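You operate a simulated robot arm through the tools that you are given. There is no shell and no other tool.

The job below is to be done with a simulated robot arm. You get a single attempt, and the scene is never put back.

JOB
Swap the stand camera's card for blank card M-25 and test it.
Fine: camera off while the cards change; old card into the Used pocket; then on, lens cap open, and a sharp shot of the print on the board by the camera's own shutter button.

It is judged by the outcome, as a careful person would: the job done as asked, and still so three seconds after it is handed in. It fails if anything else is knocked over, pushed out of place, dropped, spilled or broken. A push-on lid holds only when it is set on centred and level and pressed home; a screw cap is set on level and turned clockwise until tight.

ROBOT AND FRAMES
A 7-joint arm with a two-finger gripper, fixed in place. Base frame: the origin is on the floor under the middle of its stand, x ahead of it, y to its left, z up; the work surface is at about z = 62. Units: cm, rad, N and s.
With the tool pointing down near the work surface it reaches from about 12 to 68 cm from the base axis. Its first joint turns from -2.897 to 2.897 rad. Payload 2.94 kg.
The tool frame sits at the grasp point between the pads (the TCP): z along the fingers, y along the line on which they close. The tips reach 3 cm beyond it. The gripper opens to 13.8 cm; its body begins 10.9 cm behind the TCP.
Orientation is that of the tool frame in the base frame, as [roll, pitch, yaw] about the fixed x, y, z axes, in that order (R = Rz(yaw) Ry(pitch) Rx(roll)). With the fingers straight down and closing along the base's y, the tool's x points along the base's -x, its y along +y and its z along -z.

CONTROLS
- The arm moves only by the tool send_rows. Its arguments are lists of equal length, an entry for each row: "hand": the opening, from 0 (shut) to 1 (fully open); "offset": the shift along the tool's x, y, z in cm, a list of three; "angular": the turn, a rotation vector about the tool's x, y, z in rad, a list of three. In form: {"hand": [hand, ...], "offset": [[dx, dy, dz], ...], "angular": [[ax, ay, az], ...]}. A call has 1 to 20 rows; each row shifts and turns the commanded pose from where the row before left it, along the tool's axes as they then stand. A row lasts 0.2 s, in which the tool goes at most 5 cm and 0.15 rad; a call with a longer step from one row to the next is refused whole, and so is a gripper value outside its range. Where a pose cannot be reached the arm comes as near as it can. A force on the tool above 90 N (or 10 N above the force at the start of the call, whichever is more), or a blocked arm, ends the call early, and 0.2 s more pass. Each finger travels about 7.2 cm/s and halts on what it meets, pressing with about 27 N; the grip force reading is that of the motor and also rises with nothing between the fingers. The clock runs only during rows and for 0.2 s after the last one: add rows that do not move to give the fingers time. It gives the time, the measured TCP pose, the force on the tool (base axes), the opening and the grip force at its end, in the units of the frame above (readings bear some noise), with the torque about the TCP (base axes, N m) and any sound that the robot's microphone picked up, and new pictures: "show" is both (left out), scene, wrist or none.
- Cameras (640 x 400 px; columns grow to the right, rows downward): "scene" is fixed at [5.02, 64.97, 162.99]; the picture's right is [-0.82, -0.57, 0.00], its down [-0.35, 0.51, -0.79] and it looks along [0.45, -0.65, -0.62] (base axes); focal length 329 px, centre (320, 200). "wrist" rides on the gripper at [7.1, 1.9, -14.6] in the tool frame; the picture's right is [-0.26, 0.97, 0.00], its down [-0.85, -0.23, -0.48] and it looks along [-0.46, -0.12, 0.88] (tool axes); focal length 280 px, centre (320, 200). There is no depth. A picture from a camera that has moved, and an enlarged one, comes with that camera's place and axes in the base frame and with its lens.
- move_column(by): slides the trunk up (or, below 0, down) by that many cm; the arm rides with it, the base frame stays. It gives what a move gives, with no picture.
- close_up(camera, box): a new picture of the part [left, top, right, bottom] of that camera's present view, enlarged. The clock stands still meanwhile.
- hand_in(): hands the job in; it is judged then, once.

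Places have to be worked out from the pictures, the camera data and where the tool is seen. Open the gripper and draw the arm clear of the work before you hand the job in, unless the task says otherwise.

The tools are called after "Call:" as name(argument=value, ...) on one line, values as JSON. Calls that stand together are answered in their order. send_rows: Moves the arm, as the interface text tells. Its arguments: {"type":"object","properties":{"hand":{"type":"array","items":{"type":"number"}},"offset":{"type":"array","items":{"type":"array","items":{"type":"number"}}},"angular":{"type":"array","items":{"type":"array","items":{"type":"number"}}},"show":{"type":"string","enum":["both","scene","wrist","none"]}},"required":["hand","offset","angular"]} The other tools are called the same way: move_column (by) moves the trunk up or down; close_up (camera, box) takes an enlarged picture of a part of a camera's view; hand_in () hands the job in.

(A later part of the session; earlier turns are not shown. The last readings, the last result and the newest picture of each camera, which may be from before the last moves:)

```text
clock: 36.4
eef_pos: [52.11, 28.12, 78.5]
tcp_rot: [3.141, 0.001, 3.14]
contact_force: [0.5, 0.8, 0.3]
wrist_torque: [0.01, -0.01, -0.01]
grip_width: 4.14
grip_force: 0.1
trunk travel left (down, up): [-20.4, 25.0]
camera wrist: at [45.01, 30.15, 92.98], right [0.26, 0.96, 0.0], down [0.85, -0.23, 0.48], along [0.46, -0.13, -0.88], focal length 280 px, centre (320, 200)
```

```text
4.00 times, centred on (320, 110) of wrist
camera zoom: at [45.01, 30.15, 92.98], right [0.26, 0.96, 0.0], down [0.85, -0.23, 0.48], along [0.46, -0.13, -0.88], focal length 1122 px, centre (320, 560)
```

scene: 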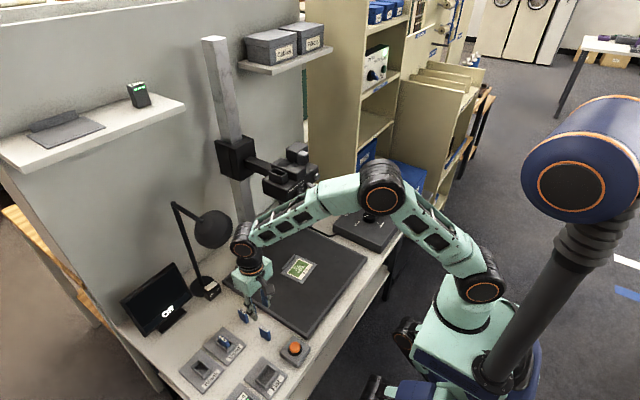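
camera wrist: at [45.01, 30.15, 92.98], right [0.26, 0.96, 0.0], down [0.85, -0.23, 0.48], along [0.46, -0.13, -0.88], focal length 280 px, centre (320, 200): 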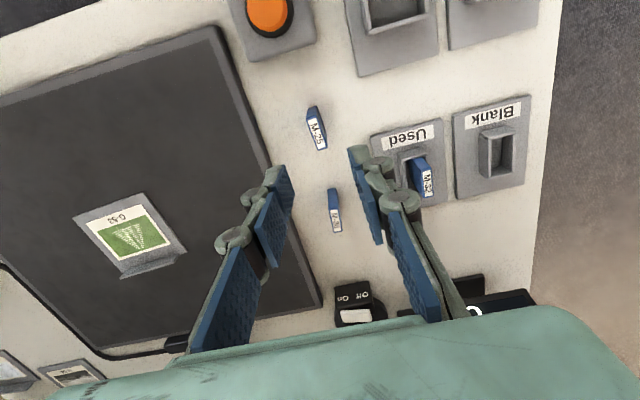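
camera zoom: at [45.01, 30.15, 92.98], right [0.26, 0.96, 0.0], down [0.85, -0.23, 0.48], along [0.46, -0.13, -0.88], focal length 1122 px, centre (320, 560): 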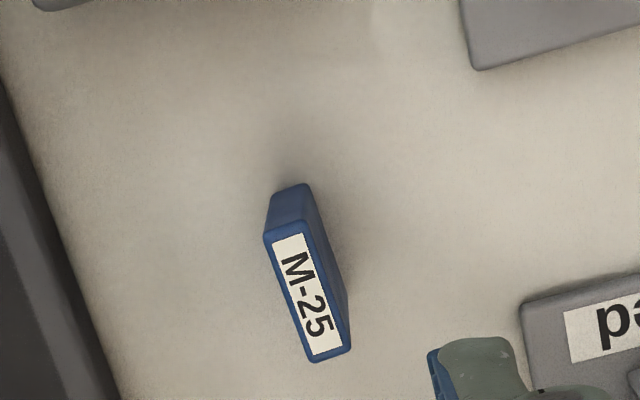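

M-25's top centre is about [52.0, 27.9, 66.2], turned about 5° from x. I turn the hand to match, centre it, and descend part way.

Call:
send_rows(hand=[0.3, 0.3, 0.3, 0.3, 0.3, 0.3], offset=[[0.13, -0.19, 0], [0, 0, 2.5], [0, 0, 2.5], [0, 0, 2], [0, 0, 1.5], [0, 0, 0]], angular=[[0, 0, -0.083], [0, 0, 0], [0, 0, 0], [0, 0, 0], [0, 0, 0], [0, 0, 0]], show="both")

Call:
close_up(camera="wrist", box=[240, 100, 400, 200])

Call:
close_up(camera="scene", box=[230, 290, 300, 345])

```text
clock: 37.8
eef_pos: [52.04, 28.05, 69.68]
tcp_rot: [-3.139, 0.0, -3.06]
contact_force: [0.4, 0.4, 0.1]
wrist_torque: [0.02, 0.02, 0.0]
grip_width: 4.12
grip_force: 0.2
trunk travel left (down, up): [-20.4, 25.0]
camera wrist: at [44.84, 29.51, 84.34], right [0.18, 0.98, 0.0], down [0.86, -0.16, 0.48], along [0.47, -0.09, -0.88], focal length 280 px, centre (320, 200)
```

scene: 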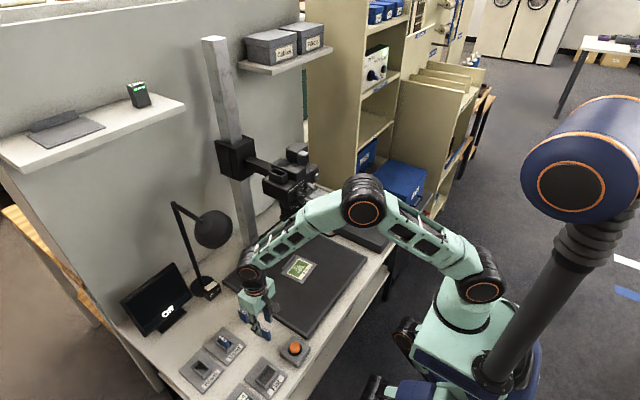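
wrist: 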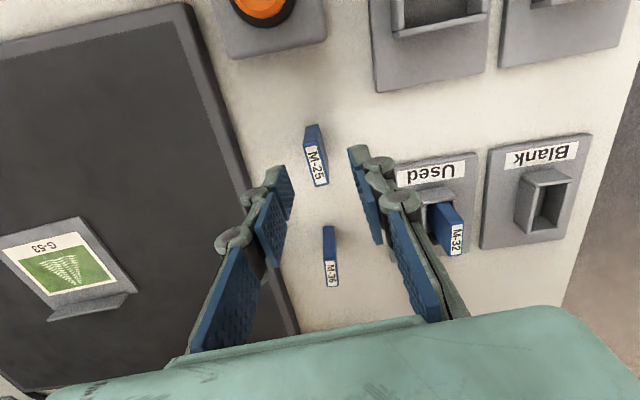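

```text
4.00 times, centred on (320, 150) of wrist
camera zoom: at [44.84, 29.51, 84.34], right [0.18, 0.98, 0.0], down [0.86, -0.16, 0.48], along [0.47, -0.09, -0.88], focal length 1122 px, centre (320, 400)
```

zoom: 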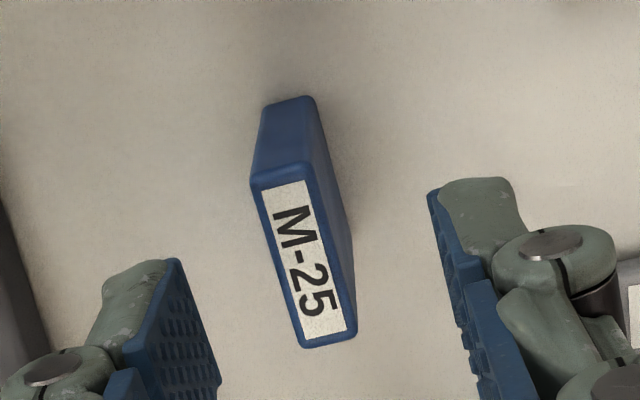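

```text
7.27 times, centred on (265, 318) of scene
camera zoom: at [5.02, 64.97, 162.99], right [-0.82, -0.57, 0.0], down [-0.35, 0.51, -0.79], along [0.45, -0.65, -0.62], focal length 2394 px, centre (720, -654)
```

zoom: 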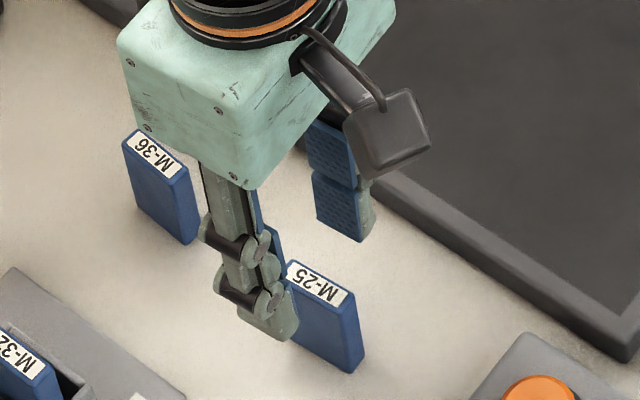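

Card centre is about 0.25 back and 0.2 right of the fingers' centre. I correct, lower 2 cm, and close.

Call:
send_rows(hand=[0.3, 0.3, 0.3, 0.2, 0.1, 0, 0, 0], offset=[[0.25, -0.18, 0], [0, 0, 1], [0, 0, 1], [0, 0, 0], [0, 0, 0], [0, 0, 0], [0, 0, 0], [0, 0, 0]], angular=[[0, 0, 0], [0, 0, 0], [0, 0, 0], [0, 0, 0], [0, 0, 0], [0, 0, 0], [0, 0, 0], [0, 0, 0]], show="both")

Call:
close_up(camera="wrist", box=[240, 100, 400, 200])

Call:
close_up(camera="scene", box=[230, 290, 300, 345])

```text
clock: 39.6
eef_pos: [51.79, 27.94, 68.0]
tcp_rot: [-3.14, 0.001, -3.059]
contact_force: [1.3, 0.7, -0.2]
wrist_torque: [-0.03, -0.01, 0.02]
grip_width: 0.0
grip_force: 27.6
trunk travel left (down, up): [-20.4, 25.0]
camera wrist: at [44.61, 29.34, 82.48], right [0.18, 0.98, 0.0], down [0.86, -0.16, 0.48], along [0.47, -0.09, -0.88], focal length 280 px, centre (320, 200)
```

scene: 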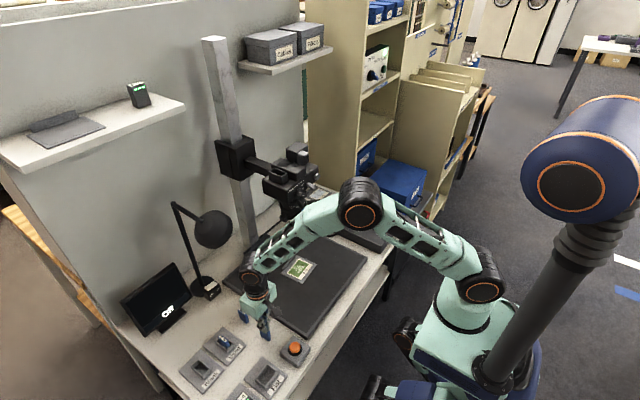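
wrist: 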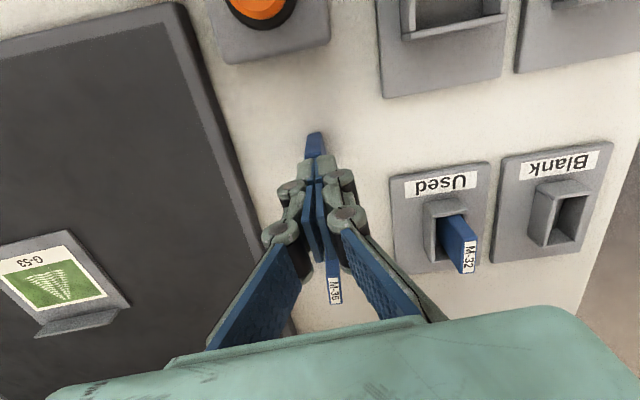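

```text
4.00 times, centred on (320, 150) of wrist
camera zoom: at [44.61, 29.34, 82.48], right [0.18, 0.98, 0.0], down [0.86, -0.16, 0.48], along [0.47, -0.09, -0.88], focal length 1122 px, centre (320, 400)
```

zoom: 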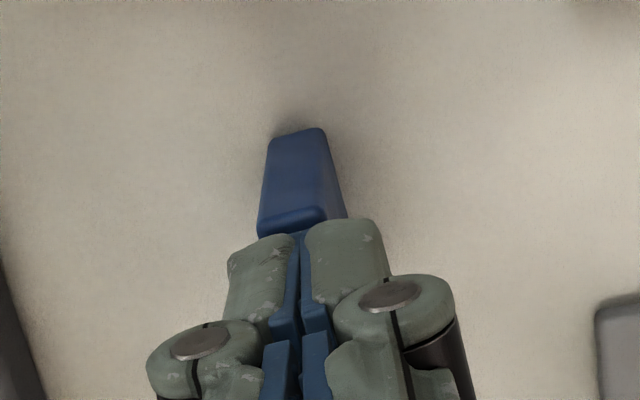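

```text
7.27 times, centred on (265, 318) of scene
camera zoom: at [5.02, 64.97, 162.99], right [-0.82, -0.57, 0.0], down [-0.35, 0.51, -0.79], along [0.45, -0.65, -0.62], focal length 2394 px, centre (720, -654)
```

zoom: 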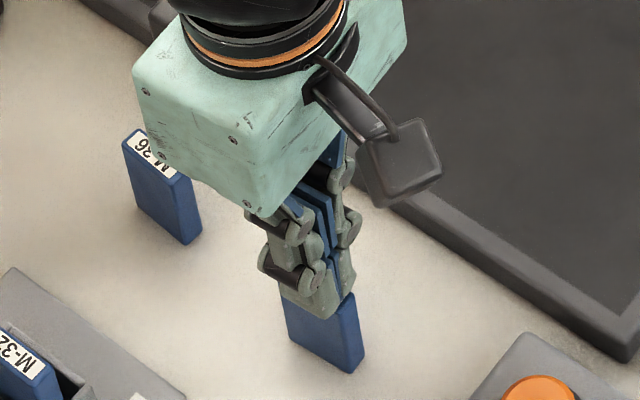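

The fingers shut completely (0.0 cm), so the card is not between them. I look closely at where the card is relative to the tips before moving.

Call:
close_up(camera="scene", box=[255, 318, 285, 345])

Call:
close_up(camera="wrist", box=[290, 120, 350, 180])

```text
14.81 times, centred on (270, 332) of scene
camera zoom: at [5.02, 64.97, 162.99], right [-0.82, -0.57, 0.0], down [-0.35, 0.51, -0.79], along [0.45, -0.65, -0.62], focal length 4877 px, centre (1061, -1748)
```

zoom: 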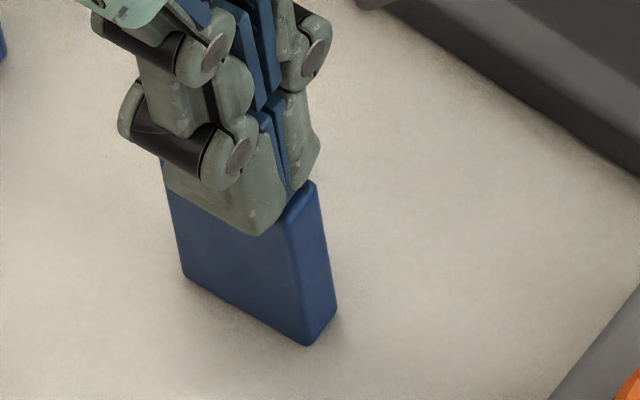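

```text
6.67 times, centred on (320, 150) of wrist
camera zoom: at [44.61, 29.34, 82.48], right [0.18, 0.98, 0.0], down [0.86, -0.16, 0.48], along [0.47, -0.09, -0.88], focal length 1869 px, centre (320, 533)
```

zoom: 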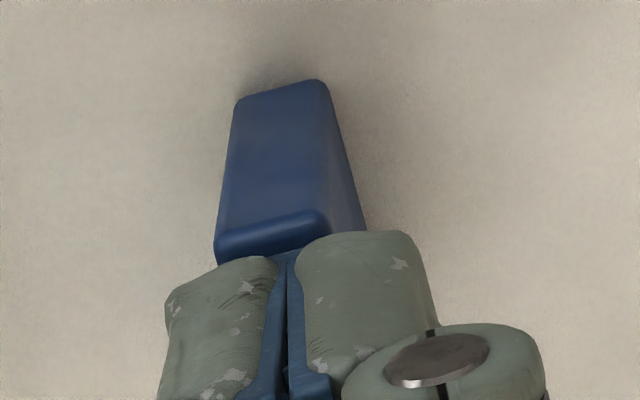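

The tips closed just above the card top, so the card top is at about z=65 (the table is nearer z≈60.3). I rise 2 cm, open again, and re-centre on [52.2, 27.8].

Call:
send_rows(hand=[0, 0.3, 0.3, 0.3, 0.3], offset=[[0, 0, -2], [0, 0, 0], [-0.39, -0.17, 0], [0, 0, 0], [0, 0, 0]], angular=[[0, 0, 0], [0, 0, 0], [0, 0, 0], [0, 0, 0], [0, 0, 0]], show="wrist")

Call:
close_up(camera="wrist", box=[240, 100, 400, 200])

Call:
close_up(camera="scene", box=[245, 310, 295, 348])

```text
clock: 40.8
eef_pos: [52.23, 27.85, 70.03]
tcp_rot: [-3.141, 0.001, -3.058]
contact_force: [0.0, 0.4, -0.3]
wrist_torque: [0.02, -0.01, 0.0]
grip_width: 4.14
grip_force: 0.0
trunk travel left (down, up): [-20.4, 25.0]
camera wrist: at [45.0, 29.2, 84.53], right [0.18, 0.98, 0.0], down [0.87, -0.16, 0.48], along [0.47, -0.09, -0.88], focal length 280 px, centre (320, 200)
```

wrist: 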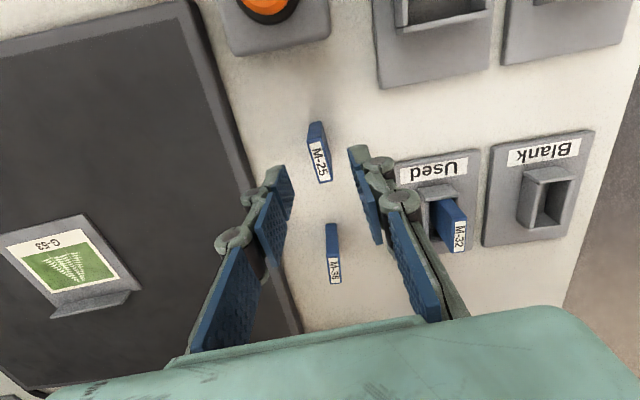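

```text
4.00 times, centred on (320, 150) of wrist
camera zoom: at [45.0, 29.2, 84.53], right [0.18, 0.98, 0.0], down [0.87, -0.16, 0.48], along [0.47, -0.09, -0.88], focal length 1122 px, centre (320, 400)
```

zoom: 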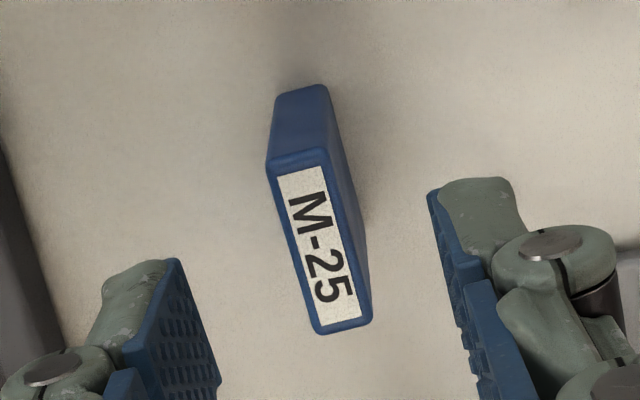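

```text
10.53 times, centred on (270, 329) of scene
camera zoom: at [5.02, 64.97, 162.99], right [-0.82, -0.57, 0.0], down [-0.35, 0.51, -0.79], along [0.45, -0.65, -0.62], focal length 3465 px, centre (846, -1158)
```

zoom: 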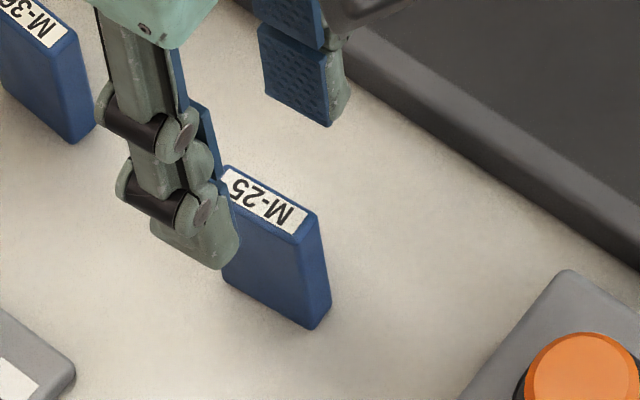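

Aligned now (label centre right where the finger line passes for top z=65). I lower 3.8 cm and close on the card.

Call:
send_rows(hand=[0.3, 0.3, 0.3, 0.3, 0.2, 0.1, 0, 0, 0], offset=[[0, 0, 1.5], [0, 0, 1.3], [0, 0, 1], [0, 0, 0], [0, 0, 0], [0, 0, 0], [0, 0, 0], [0, 0, 0], [0, 0, 0]], angular=[[0, 0, 0], [0, 0, 0], [0, 0, 0], [0, 0, 0], [0, 0, 0], [0, 0, 0], [0, 0, 0], [0, 0, 0], [0, 0, 0]], show="wrist")

Call:
close_up(camera="wrist", box=[240, 100, 400, 200])

Call:
close_up(camera="scene", box=[245, 310, 295, 348])

```text
clock: 42.8
eef_pos: [52.18, 27.66, 66.28]
tcp_rot: [-3.14, 0.0, -3.061]
contact_force: [0.1, -0.2, 0.4]
wrist_torque: [0.03, -0.03, -0.01]
grip_width: 1.09
grip_force: 27.3
trunk travel left (down, up): [-20.4, 25.0]
camera wrist: at [44.96, 29.13, 80.66], right [0.18, 0.98, 0.0], down [0.86, -0.16, 0.48], along [0.47, -0.09, -0.88], focal length 280 px, centre (320, 200)
```

wrist: 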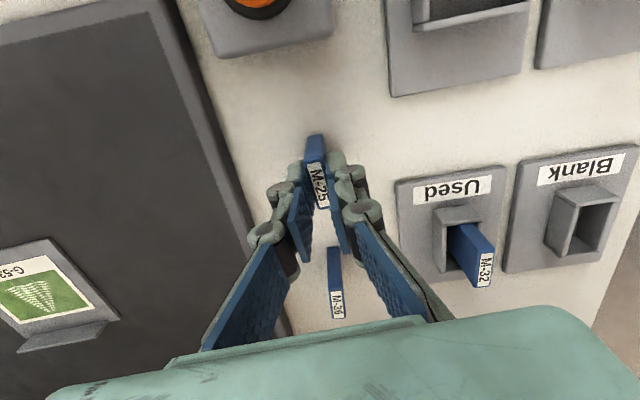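

```text
4.00 times, centred on (320, 150) of wrist
camera zoom: at [44.96, 29.13, 80.66], right [0.18, 0.98, 0.0], down [0.86, -0.16, 0.48], along [0.47, -0.09, -0.88], focal length 1122 px, centre (320, 400)
```

zoom: 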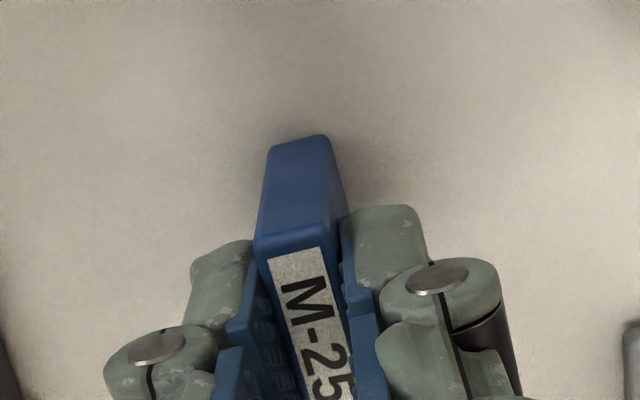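

```text
10.53 times, centred on (270, 329) of scene
camera zoom: at [5.02, 64.97, 162.99], right [-0.82, -0.57, 0.0], down [-0.35, 0.51, -0.79], along [0.45, -0.65, -0.62], focal length 3465 px, centre (846, -1158)
```

zoom: 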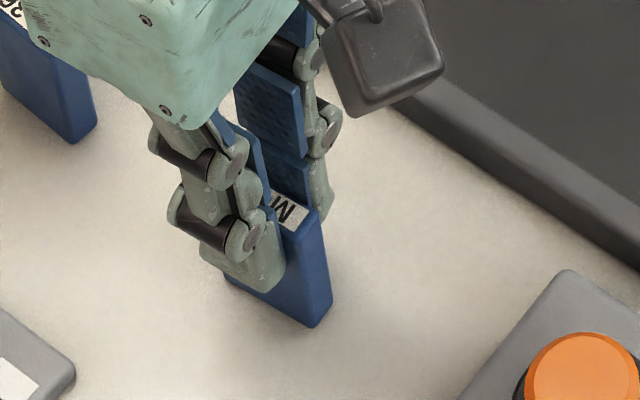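

M-25 is gripped at 1.09 cm in nearly the same way as M-32 was. I lift it, rotate back to square, then raise the trunk.

Call:
send_rows(hand=[0, 0, 0, 0, 0, 0], offset=[[0, 0, -1], [0, 0, -2], [0, 0, -3], [0, 0, -3], [1, 0, -2], [0, 0, 0]], angular=[[0, 0, 0], [0, 0, 0], [0, 0, 0.04], [0, 0, 0.041], [0, 0, 0], [0, 0, 0]], show="scene")

Call:
move_column(by=25)

```text
clock: 44.2
eef_pos: [51.21, 27.84, 77.26]
tcp_rot: [-3.14, 0.0, 3.141]
contact_force: [-0.4, 0.2, -0.1]
wrist_torque: [0.04, -0.04, 0.02]
grip_width: 1.08
grip_force: 26.7
trunk travel left (down, up): [-20.4, 25.0]
```

scene: 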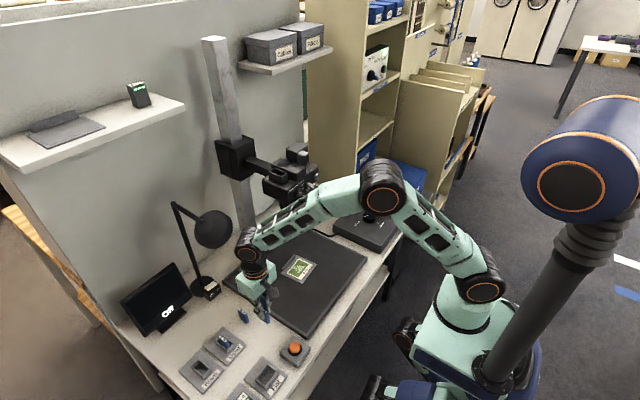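

```text
clock: 46.7
eef_pos: [51.16, 27.83, 102.25]
tcp_rot: [3.141, 0.0, 3.141]
contact_force: [0.0, 0.5, -1.3]
wrist_torque: [0.03, -0.02, -0.01]
grip_width: 1.08
grip_force: 27.3
trunk travel left (down, up): [-45.4, 0.0]
```

Now I raise the hand to z≈121 and carry the card over the camera slot.

Call:
send_rows(hand=[0, 0, 0, 0, 0, 0, 0, 0, 0, 0, 0, 0, 0, 0], offset=[[0, 0, -3.8], [0, 0, -3.8], [0, 0, -3.8], [0, 0, -3.8], [0, 0, -3.8], [-1.21, -2.79, 0], [-1.21, -2.79, 0], [-1.21, -2.79, 0], [-1.21, -2.79, 0], [-1.21, -2.79, 0], [-1.21, -2.79, 0], [-1.21, -2.79, 0], [-1.21, -2.79, 0], [0, 0, 0]], angular=[[0, 0, 0], [0, 0, 0], [0, 0, 0], [0, 0, 0], [0, 0, 0], [0, 0, 0], [0, 0, 0], [0, 0, 0], [0, 0, 0], [0, 0, 0], [0, 0, 0], [0, 0, 0], [0, 0, 0], [0, 0, 0]], show="both")

Call:
close_up(camera="wrist", box=[240, 90, 400, 190])

Call:
close_up(camera="scene", box=[240, 100, 320, 180])

```text
clock: 49.7
eef_pos: [60.81, 5.56, 121.08]
tcp_rot: [-3.139, -0.001, -3.14]
contact_force: [-0.5, 0.2, 0.0]
wrist_torque: [0.0, 0.0, 0.02]
grip_width: 1.1
grip_force: 26.9
trunk travel left (down, up): [-45.4, 0.0]
camera wrist: at [53.77, 7.52, 135.7], right [0.26, 0.97, 0.0], down [0.85, -0.23, 0.48], along [0.46, -0.12, -0.88], focal length 280 px, centre (320, 200)
```

scene: 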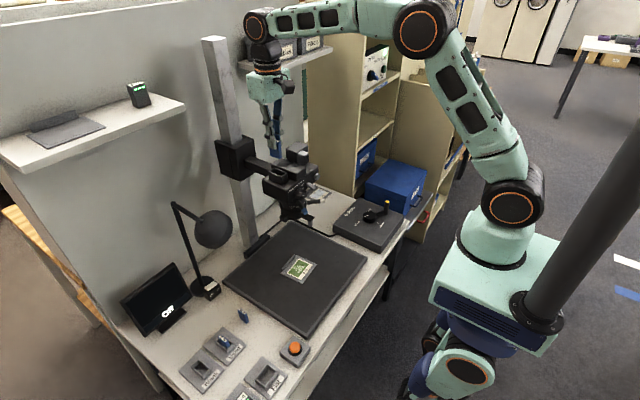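
wrist: 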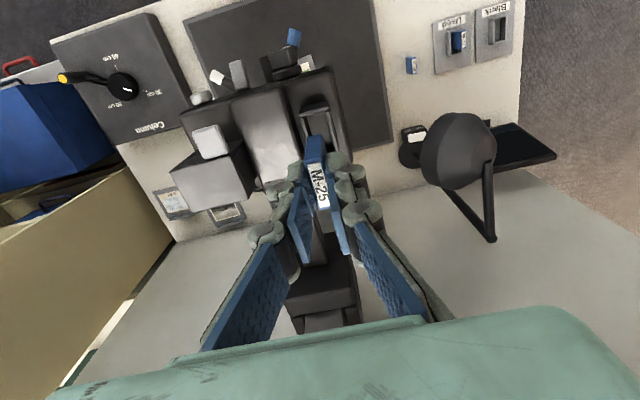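

```text
4.00 times, centred on (320, 140) of wrist
camera zoom: at [53.77, 7.52, 135.7], right [0.26, 0.97, 0.0], down [0.85, -0.23, 0.48], along [0.46, -0.12, -0.88], focal length 1122 px, centre (320, 440)
```

zoom: 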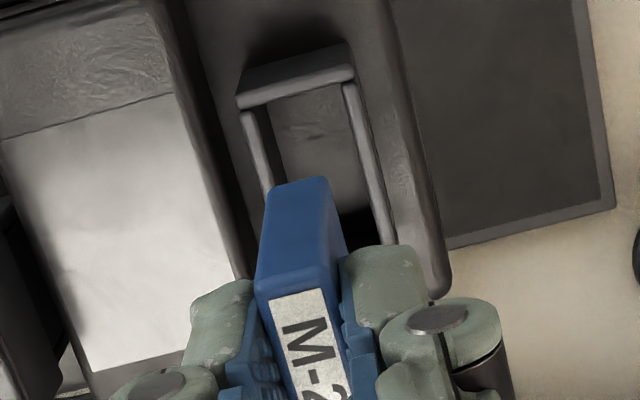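

```text
5.00 times, centred on (280, 140) of scene
camera zoom: at [5.02, 64.97, 162.99], right [-0.82, -0.57, 0.0], down [-0.35, 0.51, -0.79], along [0.45, -0.65, -0.62], focal length 1646 px, centre (520, 500)
```

zoom: 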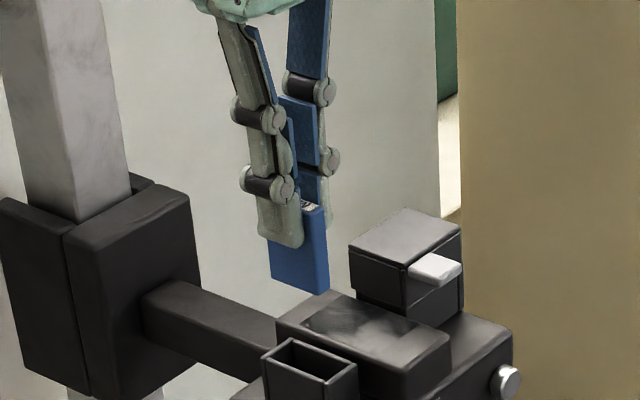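

The card is square over the slot. I lower to just above the rim and check alignment.

Call:
send_rows(hand=[0, 0, 0, 0], offset=[[0, 0, 1.5], [0, 0, 1.5], [0, 0, 1], [0, 0, 0]], angular=[[0, 0, 0], [0, 0, 0], [0, 0, 0], [0, 0, 0]], show="none")

Call:
close_up(camera="wrist", box=[240, 90, 400, 190])

Call:
close_up(camera="scene", box=[245, 125, 315, 185])

```text
clock: 50.7
eef_pos: [60.82, 5.5, 117.26]
tcp_rot: [-3.14, -0.001, -3.14]
contact_force: [-0.9, 0.6, -0.1]
wrist_torque: [-0.01, -0.05, 0.02]
grip_width: 1.09
grip_force: 26.7
trunk travel left (down, up): [-45.4, 0.0]
```

```text
4.00 times, centred on (320, 140) of wrist
camera zoom: at [53.79, 7.47, 131.75], right [0.26, 0.97, 0.0], down [0.85, -0.23, 0.48], along [0.46, -0.13, -0.88], focal length 1122 px, centre (320, 440)
```

zoom: 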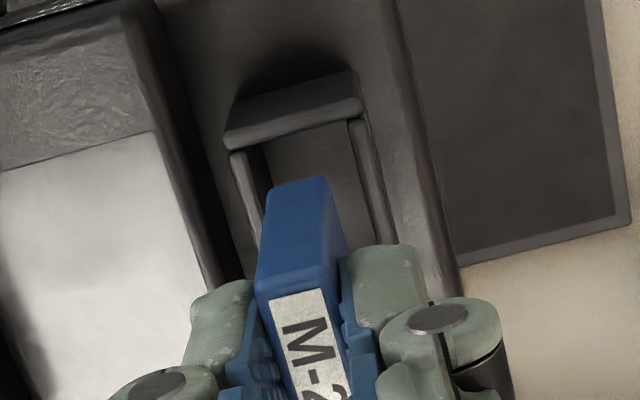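

```text
6.67 times, centred on (280, 155) of scene
camera zoom: at [5.02, 64.97, 162.99], right [-0.82, -0.57, 0.0], down [-0.35, 0.51, -0.79], along [0.45, -0.65, -0.62], focal length 2195 px, centre (587, 500)
```

zoom: 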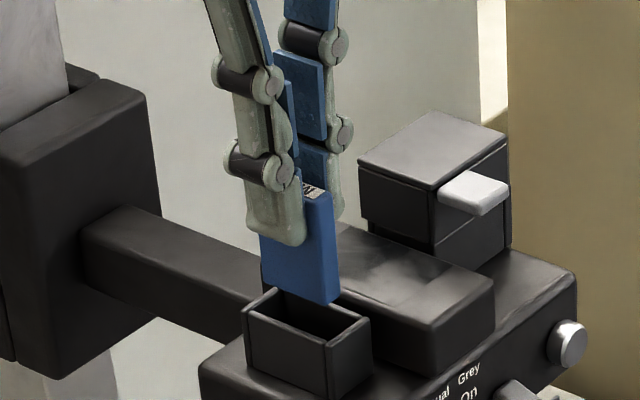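

Bottom edge lies inside the slot outline. I lower into the slot, 2.7 cm first.

Call:
send_rows(hand=[0, 0, 0, 0, 0], offset=[[0, 0.05, 0.7], [0, 0, 0.7], [0, 0, 0.7], [0, 0, 0.6], [0, 0, 0]], angular=[[0, 0, 0], [0, 0, 0], [0, 0, 0], [0, 0, 0], [0, 0, 0]], show="none")

Call:
close_up(camera="wrist", box=[240, 90, 400, 190])

Call:
close_up(camera="scene", box=[245, 125, 315, 185])

```text
clock: 51.9
eef_pos: [61.02, 5.42, 114.47]
tcp_rot: [-3.14, 0.0, 3.142]
contact_force: [0.3, 0.0, -0.4]
wrist_torque: [-0.03, -0.03, 0.01]
grip_width: 1.09
grip_force: 26.7
trunk travel left (down, up): [-45.4, 0.0]
```

```text
4.00 times, centred on (320, 140) of wrist
camera zoom: at [53.81, 7.47, 129.0], right [0.26, 0.97, 0.0], down [0.85, -0.23, 0.48], along [0.46, -0.13, -0.88], focal length 1122 px, centre (320, 440)
```

zoom: 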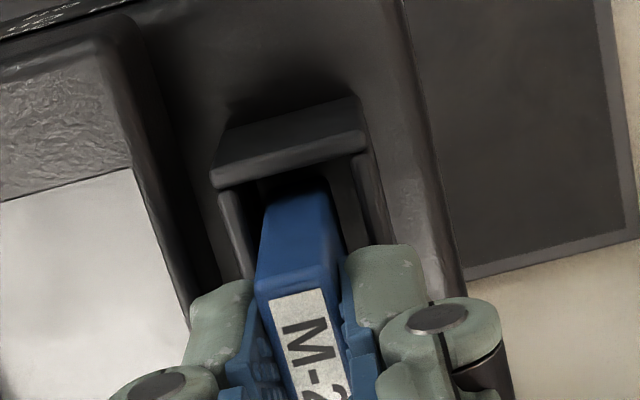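

```text
6.67 times, centred on (280, 155) of scene
camera zoom: at [5.02, 64.97, 162.99], right [-0.82, -0.57, 0.0], down [-0.35, 0.51, -0.79], along [0.45, -0.65, -0.62], focal length 2195 px, centre (587, 500)
```

zoom: 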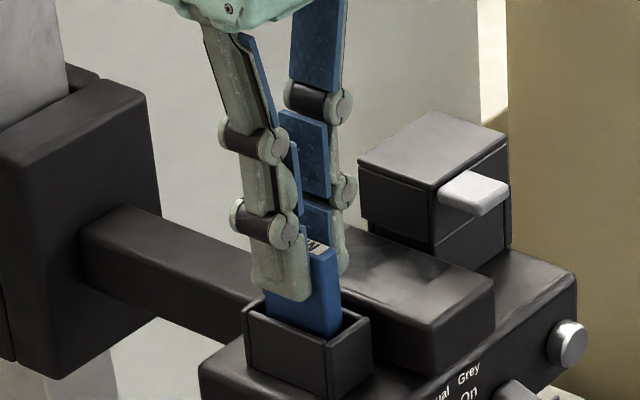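

No contact; the card is in the slot mouth. I continue in small steps, watching the force.

Call:
send_rows(hand=[0, 0, 0, 0], offset=[[0, 0, 0.25], [0, 0, 0.25], [0, 0, 0.25], [0, 0, 0]], angular=[[0, 0, 0], [0, 0, 0], [0, 0, 0], [0, 0, 0]], show="none")

```text
clock: 52.9
eef_pos: [60.81, 5.54, 113.69]
tcp_rot: [3.141, -0.002, 3.141]
contact_force: [-0.8, 0.0, -0.5]
wrist_torque: [-0.01, -0.02, -0.03]
grip_width: 1.09
grip_force: 27.2
trunk travel left (down, up): [-45.4, 0.0]
```

Still free at 113.7. A few more small steps.

Call:
send_rows(hand=[0, 0, 0, 0, 0], offset=[[0, 0, 0.2], [0, 0, 0.15], [0, 0, 0.15], [0, 0, 0.1], [0, 0, 0]], angular=[[0, 0, 0], [0, 0, 0], [0, 0, 0], [0, 0, 0], [0, 0, 0]], show="none")

Call:
close_up(camera="wrist", box=[240, 90, 400, 190])

Call:
close_up(camera="scene", box=[250, 130, 310, 180])

```text
clock: 54.1
eef_pos: [60.9, 5.56, 113.18]
tcp_rot: [-3.139, 0.0, -3.141]
contact_force: [0.7, -0.1, 0.4]
wrist_torque: [-0.03, 0.0, 0.01]
grip_width: 1.09
grip_force: 27.1
trunk travel left (down, up): [-45.4, 0.0]
```

```text
4.00 times, centred on (320, 140) of wrist
camera zoom: at [53.86, 7.52, 127.64], right [0.26, 0.97, 0.0], down [0.85, -0.23, 0.48], along [0.46, -0.13, -0.88], focal length 1122 px, centre (320, 440)
```

zoom: 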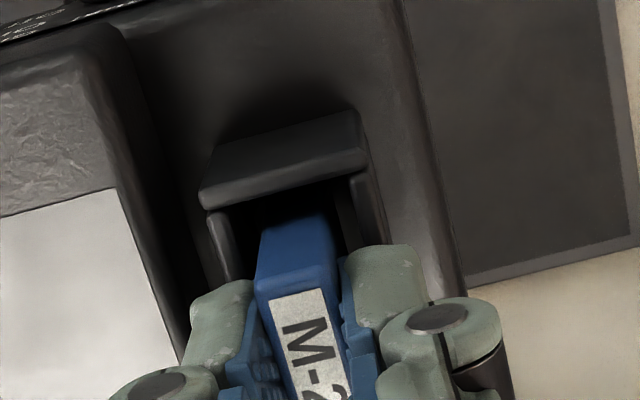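

```text
8.00 times, centred on (280, 155) of scene
camera zoom: at [5.02, 64.97, 162.99], right [-0.82, -0.57, 0.0], down [-0.35, 0.51, -0.79], along [0.45, -0.65, -0.62], focal length 2634 px, centre (640, 560)
```

zoom: 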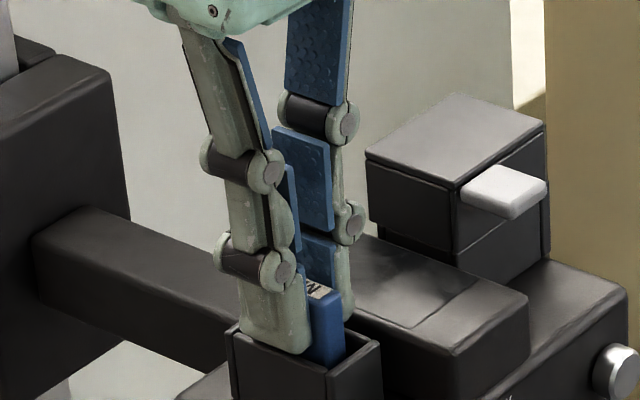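

The card top is at nearly the same height as M-32's was. I lower two tiny steps to feel for the seat.

Call:
send_rows(hand=[0, 0, 0, 0], offset=[[0, 0, 0.12], [0, 0, 0.12], [0, 0, 0.1], [0, 0, 0]], angular=[[0, 0, 0], [0, 0, 0], [0, 0, 0], [0, 0, 0]], show="none")

```text
clock: 55.1
eef_pos: [61.01, 5.61, 113.17]
tcp_rot: [-3.141, 0.006, -3.14]
contact_force: [3.8, -1.7, 17.9]
wrist_torque: [-0.06, 0.0, 0.04]
grip_width: 1.12
grip_force: 27.4
trunk travel left (down, up): [-45.4, 0.0]
```

Contact at z=113.17 (18 N) – the card has bottomed. I relieve the push, open the fingers, and rise a little to look.

Call:
send_rows(hand=[0, 0.15, 0.25, 0.25, 0.28, 0.28, 0.28], offset=[[0, 0, -0.3], [0, 0, 0], [0, 0, 0], [0, 0, 0], [0, 0, -1], [0, 0, -3], [0, 0, -3]], angular=[[0, 0, 0], [0, 0, 0], [0, 0, 0], [0, 0, 0], [0, 0, 0], [0, 0, 0], [0, 0, 0]], show="both")

Call:
close_up(camera="wrist", box=[240, 90, 400, 190])

Call:
close_up(camera="scene", box=[255, 140, 325, 184])

```text
clock: 56.7
eef_pos: [60.82, 5.78, 120.3]
tcp_rot: [-3.141, -0.001, -3.141]
contact_force: [0.2, -1.4, 0.7]
wrist_torque: [0.01, 0.02, -0.01]
grip_width: 3.88
grip_force: 0.0
trunk travel left (down, up): [-45.4, 0.0]
camera wrist: at [53.75, 7.71, 134.86], right [0.26, 0.97, 0.0], down [0.85, -0.23, 0.48], along [0.46, -0.13, -0.88], focal length 280 px, centre (320, 200)
```

scene: 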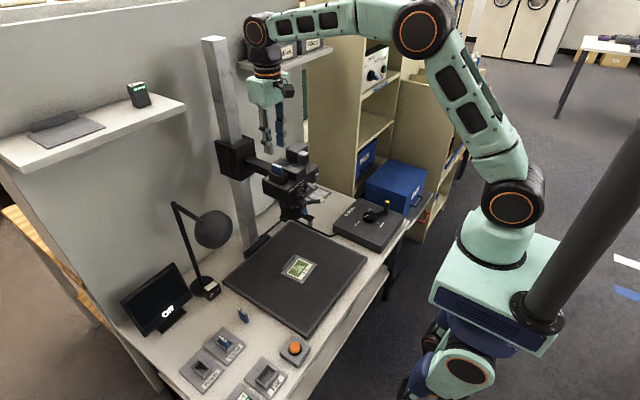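
wrist: 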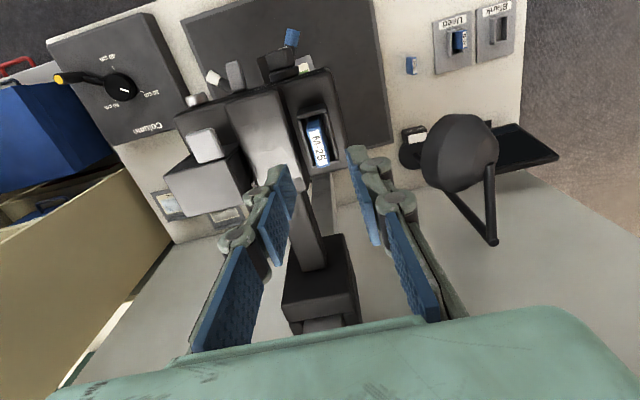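

```text
4.00 times, centred on (320, 140) of wrist
camera zoom: at [53.75, 7.71, 134.86], right [0.26, 0.97, 0.0], down [0.85, -0.23, 0.48], along [0.46, -0.13, -0.88], focal length 1122 px, centre (320, 440)
```

zoom: 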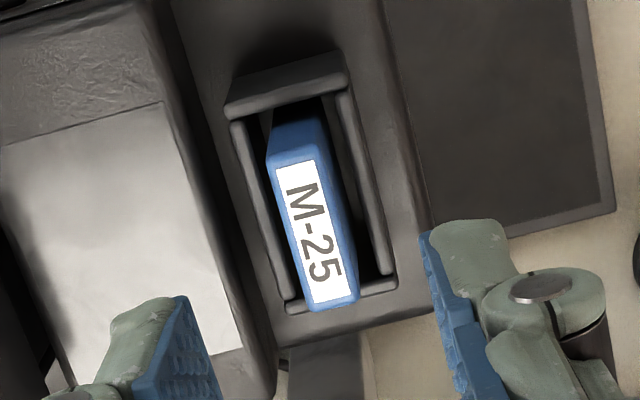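

```text
9.09 times, centred on (290, 162) of scene
camera zoom: at [5.02, 64.97, 162.99], right [-0.82, -0.57, 0.0], down [-0.35, 0.51, -0.79], along [0.45, -0.65, -0.62], focal length 2993 px, centre (593, 546)
```

zoom: 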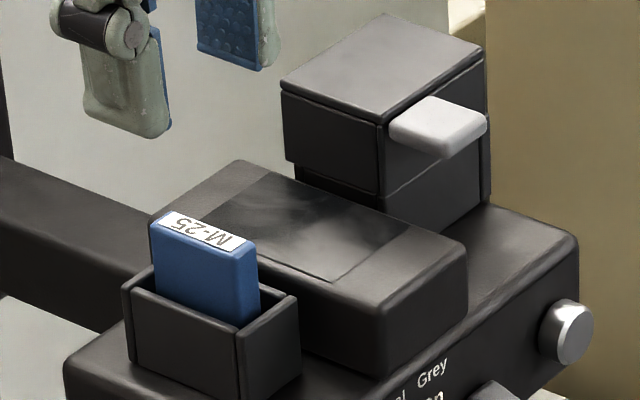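

M-25 sits exactly as M-32 did. Next the power lever: I move the hand back over it with a narrower opening to straddle and lift it.

Call:
send_rows(hand=[0.24, 0.24, 0.24, 0.24, 0.24], offset=[[2.57, -2.43, 0.2], [2.57, -2.43, 0.4], [2.57, -2.43, 0.4], [0, 0, 0], [0, 0, 0]], angular=[[0, 0, 0], [0, 0, 0], [0, 0, 0], [0, 0, 0], [0, 0, 0]], show="wrist")

Call:
close_up(camera="wrist", box=[260, 90, 420, 190])

Call:
close_up(camera="scene", box=[295, 165, 335, 200])

```text
clock: 57.9
eef_pos: [53.36, -1.72, 119.17]
tcp_rot: [-3.14, 0.001, -3.141]
contact_force: [0.0, 0.0, 0.5]
wrist_torque: [-0.01, 0.01, -0.02]
grip_width: 3.32
grip_force: 0.1
trunk travel left (down, up): [-45.4, 0.0]
camera wrist: at [46.18, 0.3, 133.64], right [0.26, 0.97, 0.0], down [0.85, -0.23, 0.48], along [0.46, -0.13, -0.88], focal length 280 px, centre (320, 200)
```

wrist: 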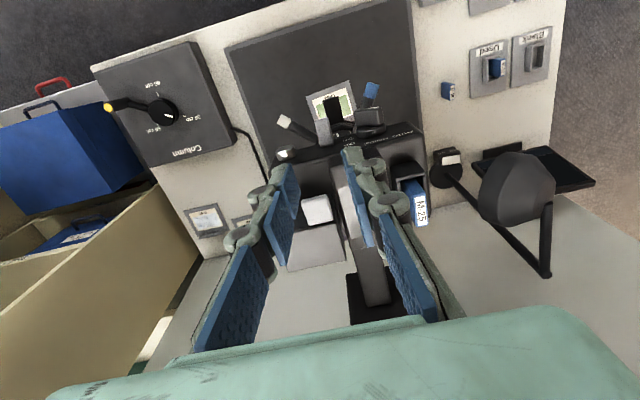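

```text
4.00 times, centred on (340, 140) of wrist
camera zoom: at [46.18, 0.3, 133.64], right [0.26, 0.97, 0.0], down [0.85, -0.23, 0.48], along [0.46, -0.13, -0.88], focal length 1122 px, centre (240, 440)
```

zoom: 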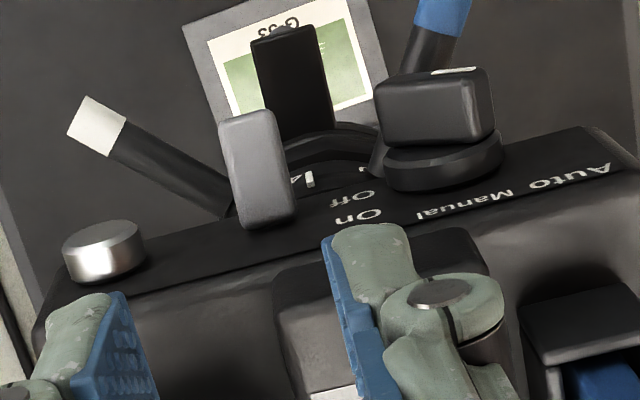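

```text
11.43 times, centred on (315, 182) of scene
camera zoom: at [5.02, 64.97, 162.99], right [-0.82, -0.57, 0.0], down [-0.35, 0.51, -0.79], along [0.45, -0.65, -0.62], focal length 3762 px, centre (377, 400)
```

zoom: 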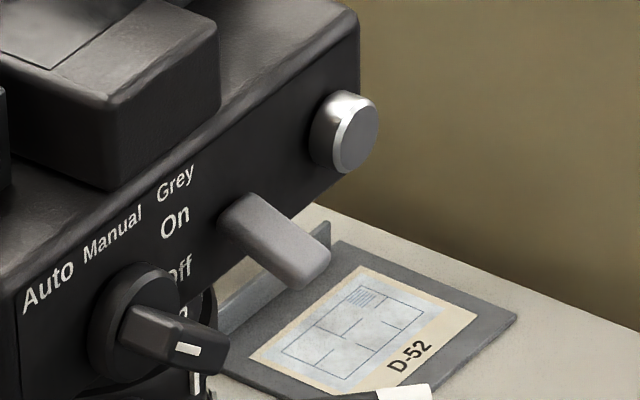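

Lever (Off) runs from the face to a tip near [53.2, -1.4, 103]. I centre the open fingers on it and descend part way.

Call:
send_rows(hand=[0.24, 0.24, 0.24, 0.24, 0.24], offset=[[-0.2, 0.27, 3], [0, 0, 4], [0, 0, 3], [0, 0, 1.2], [0, 0, 0]], angular=[[0, 0, 0], [0, 0, 0], [0, 0, 0], [0, 0, 0], [0, 0, 0]], show="wrist")

Call:
close_up(camera="wrist", box=[240, 90, 400, 190])

Call:
close_up(camera="scene", box=[285, 150, 345, 200])

```text
clock: 59.1
eef_pos: [53.4, -1.51, 107.9]
tcp_rot: [-3.14, 0.0, 3.142]
contact_force: [-0.1, -0.2, 0.6]
wrist_torque: [0.02, -0.02, -0.01]
grip_width: 3.3
grip_force: 0.0
trunk travel left (down, up): [-45.4, 0.0]
camera wrist: at [46.32, 0.43, 122.47], right [0.26, 0.97, 0.0], down [0.85, -0.23, 0.48], along [0.46, -0.13, -0.88], focal length 280 px, centre (320, 200)
```

wrist: 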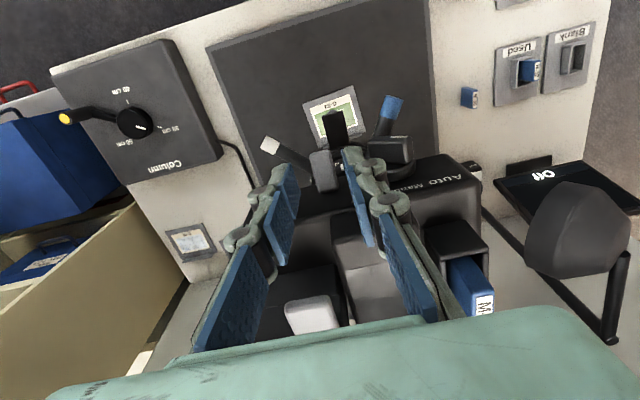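

```text
4.00 times, centred on (320, 140) of wrist
camera zoom: at [46.32, 0.43, 122.47], right [0.26, 0.97, 0.0], down [0.85, -0.23, 0.48], along [0.46, -0.13, -0.88], focal length 1122 px, centre (320, 440)
```

zoom: 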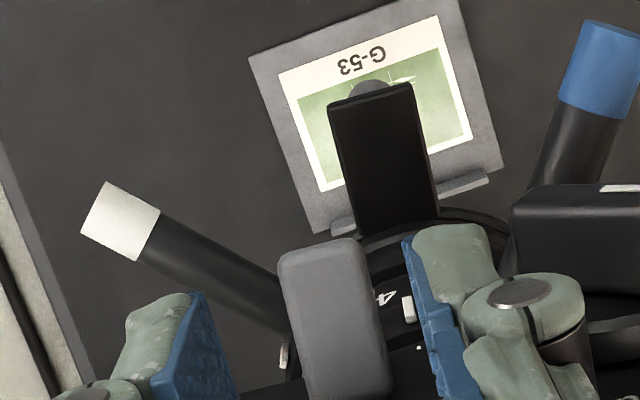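

```text
8.00 times, centred on (315, 175) of scene
camera zoom: at [5.02, 64.97, 162.99], right [-0.82, -0.57, 0.0], down [-0.35, 0.51, -0.79], along [0.45, -0.65, -0.62], focal length 2634 px, centre (360, 400)
```

zoom: 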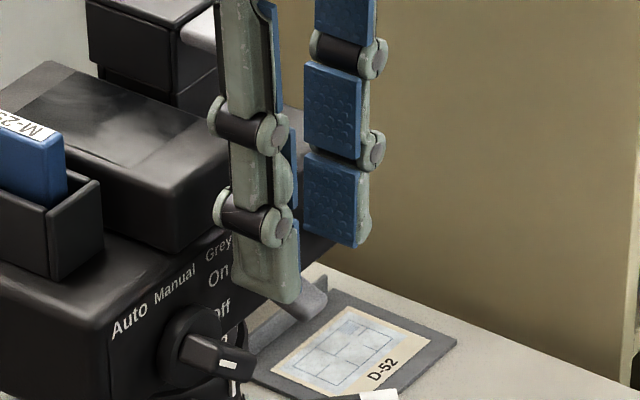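

There is enough room between the dial and the button if I narrow the fingers to 2.8 cm and stay at x≈53.2. I lower onto the lever's sides.

Call:
send_rows(hand=[0.2, 0.2, 0.2, 0.2, 0.2, 0.2], offset=[[0.2, 0.05, 0], [0, 0, 0.8], [0, 0, 0.9], [0, 0, 0.9], [0, 0, 0.8], [0, 0, 0]], angular=[[0, 0, 0], [0, 0, 0], [0, 0, 0], [0, 0, 0], [0, 0, 0], [0, 0, 0]], show="wrist")

Call:
close_up(camera="wrist", box=[240, 90, 400, 190])

Call:
close_up(camera="scene", box=[285, 150, 345, 200])

```text
clock: 60.5
eef_pos: [53.14, -1.49, 104.51]
tcp_rot: [-3.138, 0.0, -3.141]
contact_force: [0.3, 0.2, 0.5]
wrist_torque: [0.03, 0.0, -0.03]
grip_width: 2.76
grip_force: 0.0
trunk travel left (down, up): [-45.4, 0.0]
camera wrist: at [46.13, 0.54, 119.09], right [0.26, 0.97, 0.0], down [0.85, -0.23, 0.48], along [0.46, -0.13, -0.88], focal length 280 px, centre (320, 200)
```

wrist: 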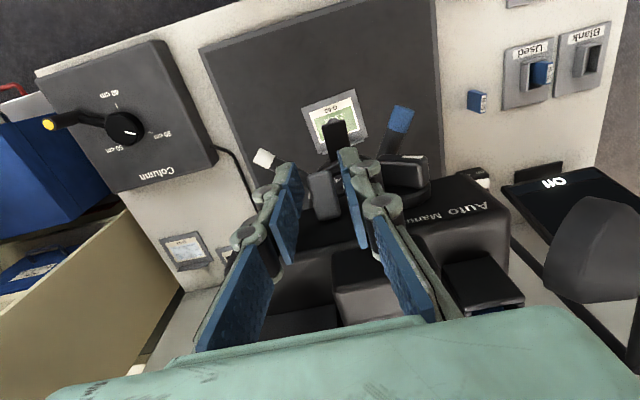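

```text
4.00 times, centred on (320, 140) of wrist
camera zoom: at [46.13, 0.54, 119.09], right [0.26, 0.97, 0.0], down [0.85, -0.23, 0.48], along [0.46, -0.13, -0.88], focal length 1122 px, centre (320, 440)
```

zoom: 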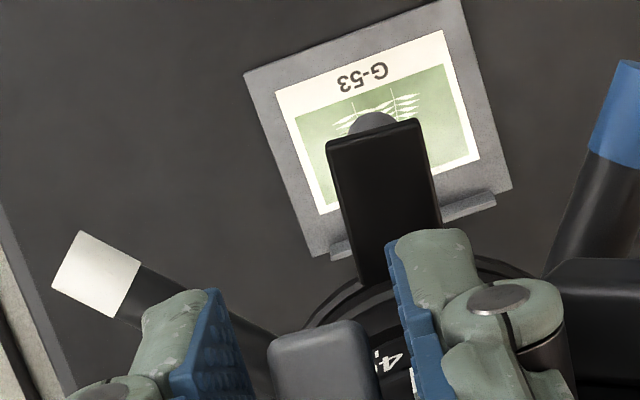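

```text
8.00 times, centred on (315, 175) of scene
camera zoom: at [5.02, 64.97, 162.99], right [-0.82, -0.57, 0.0], down [-0.35, 0.51, -0.79], along [0.45, -0.65, -0.62], focal length 2634 px, centre (360, 400)
```

zoom: 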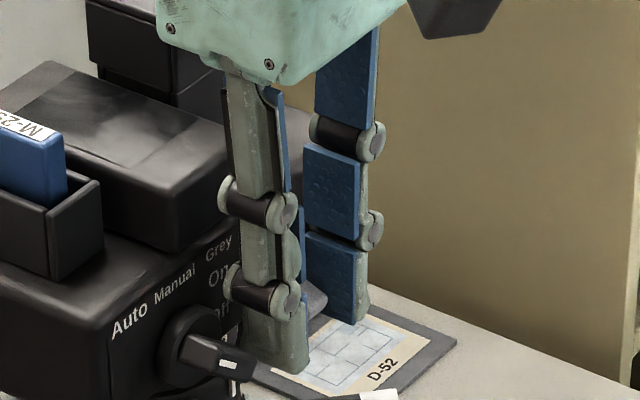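

The lever lies between the lower pads. I close on it.

Call:
send_rows(hand=[0.12, 0.05, 0, 0, 0], offset=[[0, 0, 0], [0, 0, 0], [0, 0, 0], [0, 0, 0], [0, 0, 0]], angular=[[0, 0, 0], [0, 0, 0], [0, 0, 0], [0, 0, 0], [0, 0, 0]], show="wrist")

Call:
close_up(camera="wrist", box=[240, 90, 400, 190])

Call:
close_up(camera="scene", box=[285, 150, 345, 200])

```text
clock: 61.7
eef_pos: [53.18, -1.38, 104.58]
tcp_rot: [-3.14, 0.001, 3.141]
contact_force: [-0.9, 1.7, -2.1]
wrist_torque: [0.08, 0.01, -0.06]
grip_width: 1.5
grip_force: 41.2
trunk travel left (down, up): [-45.4, 0.0]
camera wrist: at [46.14, 0.57, 119.08], right [0.26, 0.97, 0.0], down [0.85, -0.23, 0.48], along [0.46, -0.13, -0.88], focal length 280 px, centre (320, 200)
```

wrist: 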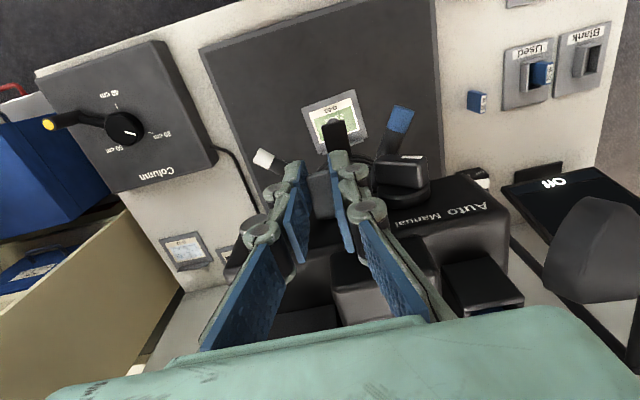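

```text
4.00 times, centred on (320, 140) of wrist
camera zoom: at [46.14, 0.57, 119.08], right [0.26, 0.97, 0.0], down [0.85, -0.23, 0.48], along [0.46, -0.13, -0.88], focal length 1122 px, centre (320, 440)
```

zoom: 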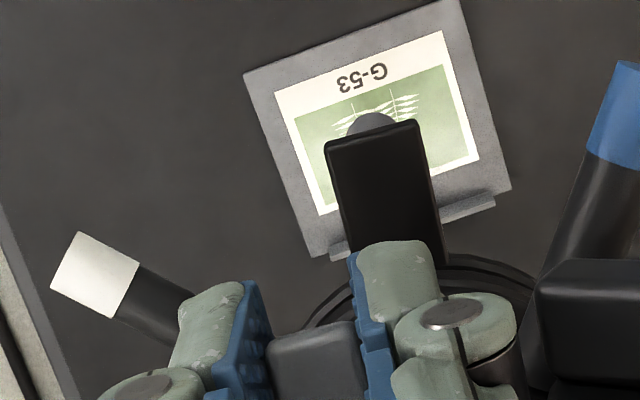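

```text
8.00 times, centred on (315, 175) of scene
camera zoom: at [5.02, 64.97, 162.99], right [-0.82, -0.57, 0.0], down [-0.35, 0.51, -0.79], along [0.45, -0.65, -0.62], focal length 2634 px, centre (360, 400)
```

zoom: 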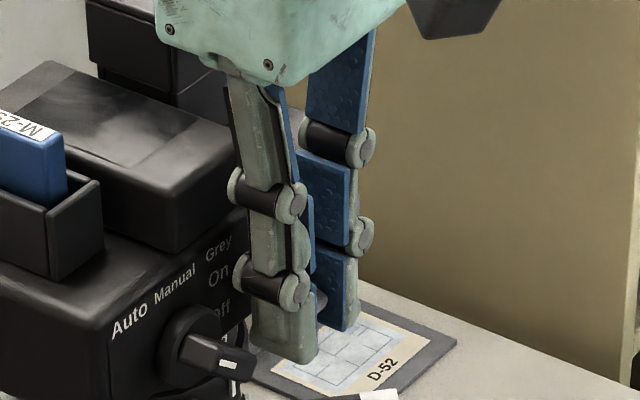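

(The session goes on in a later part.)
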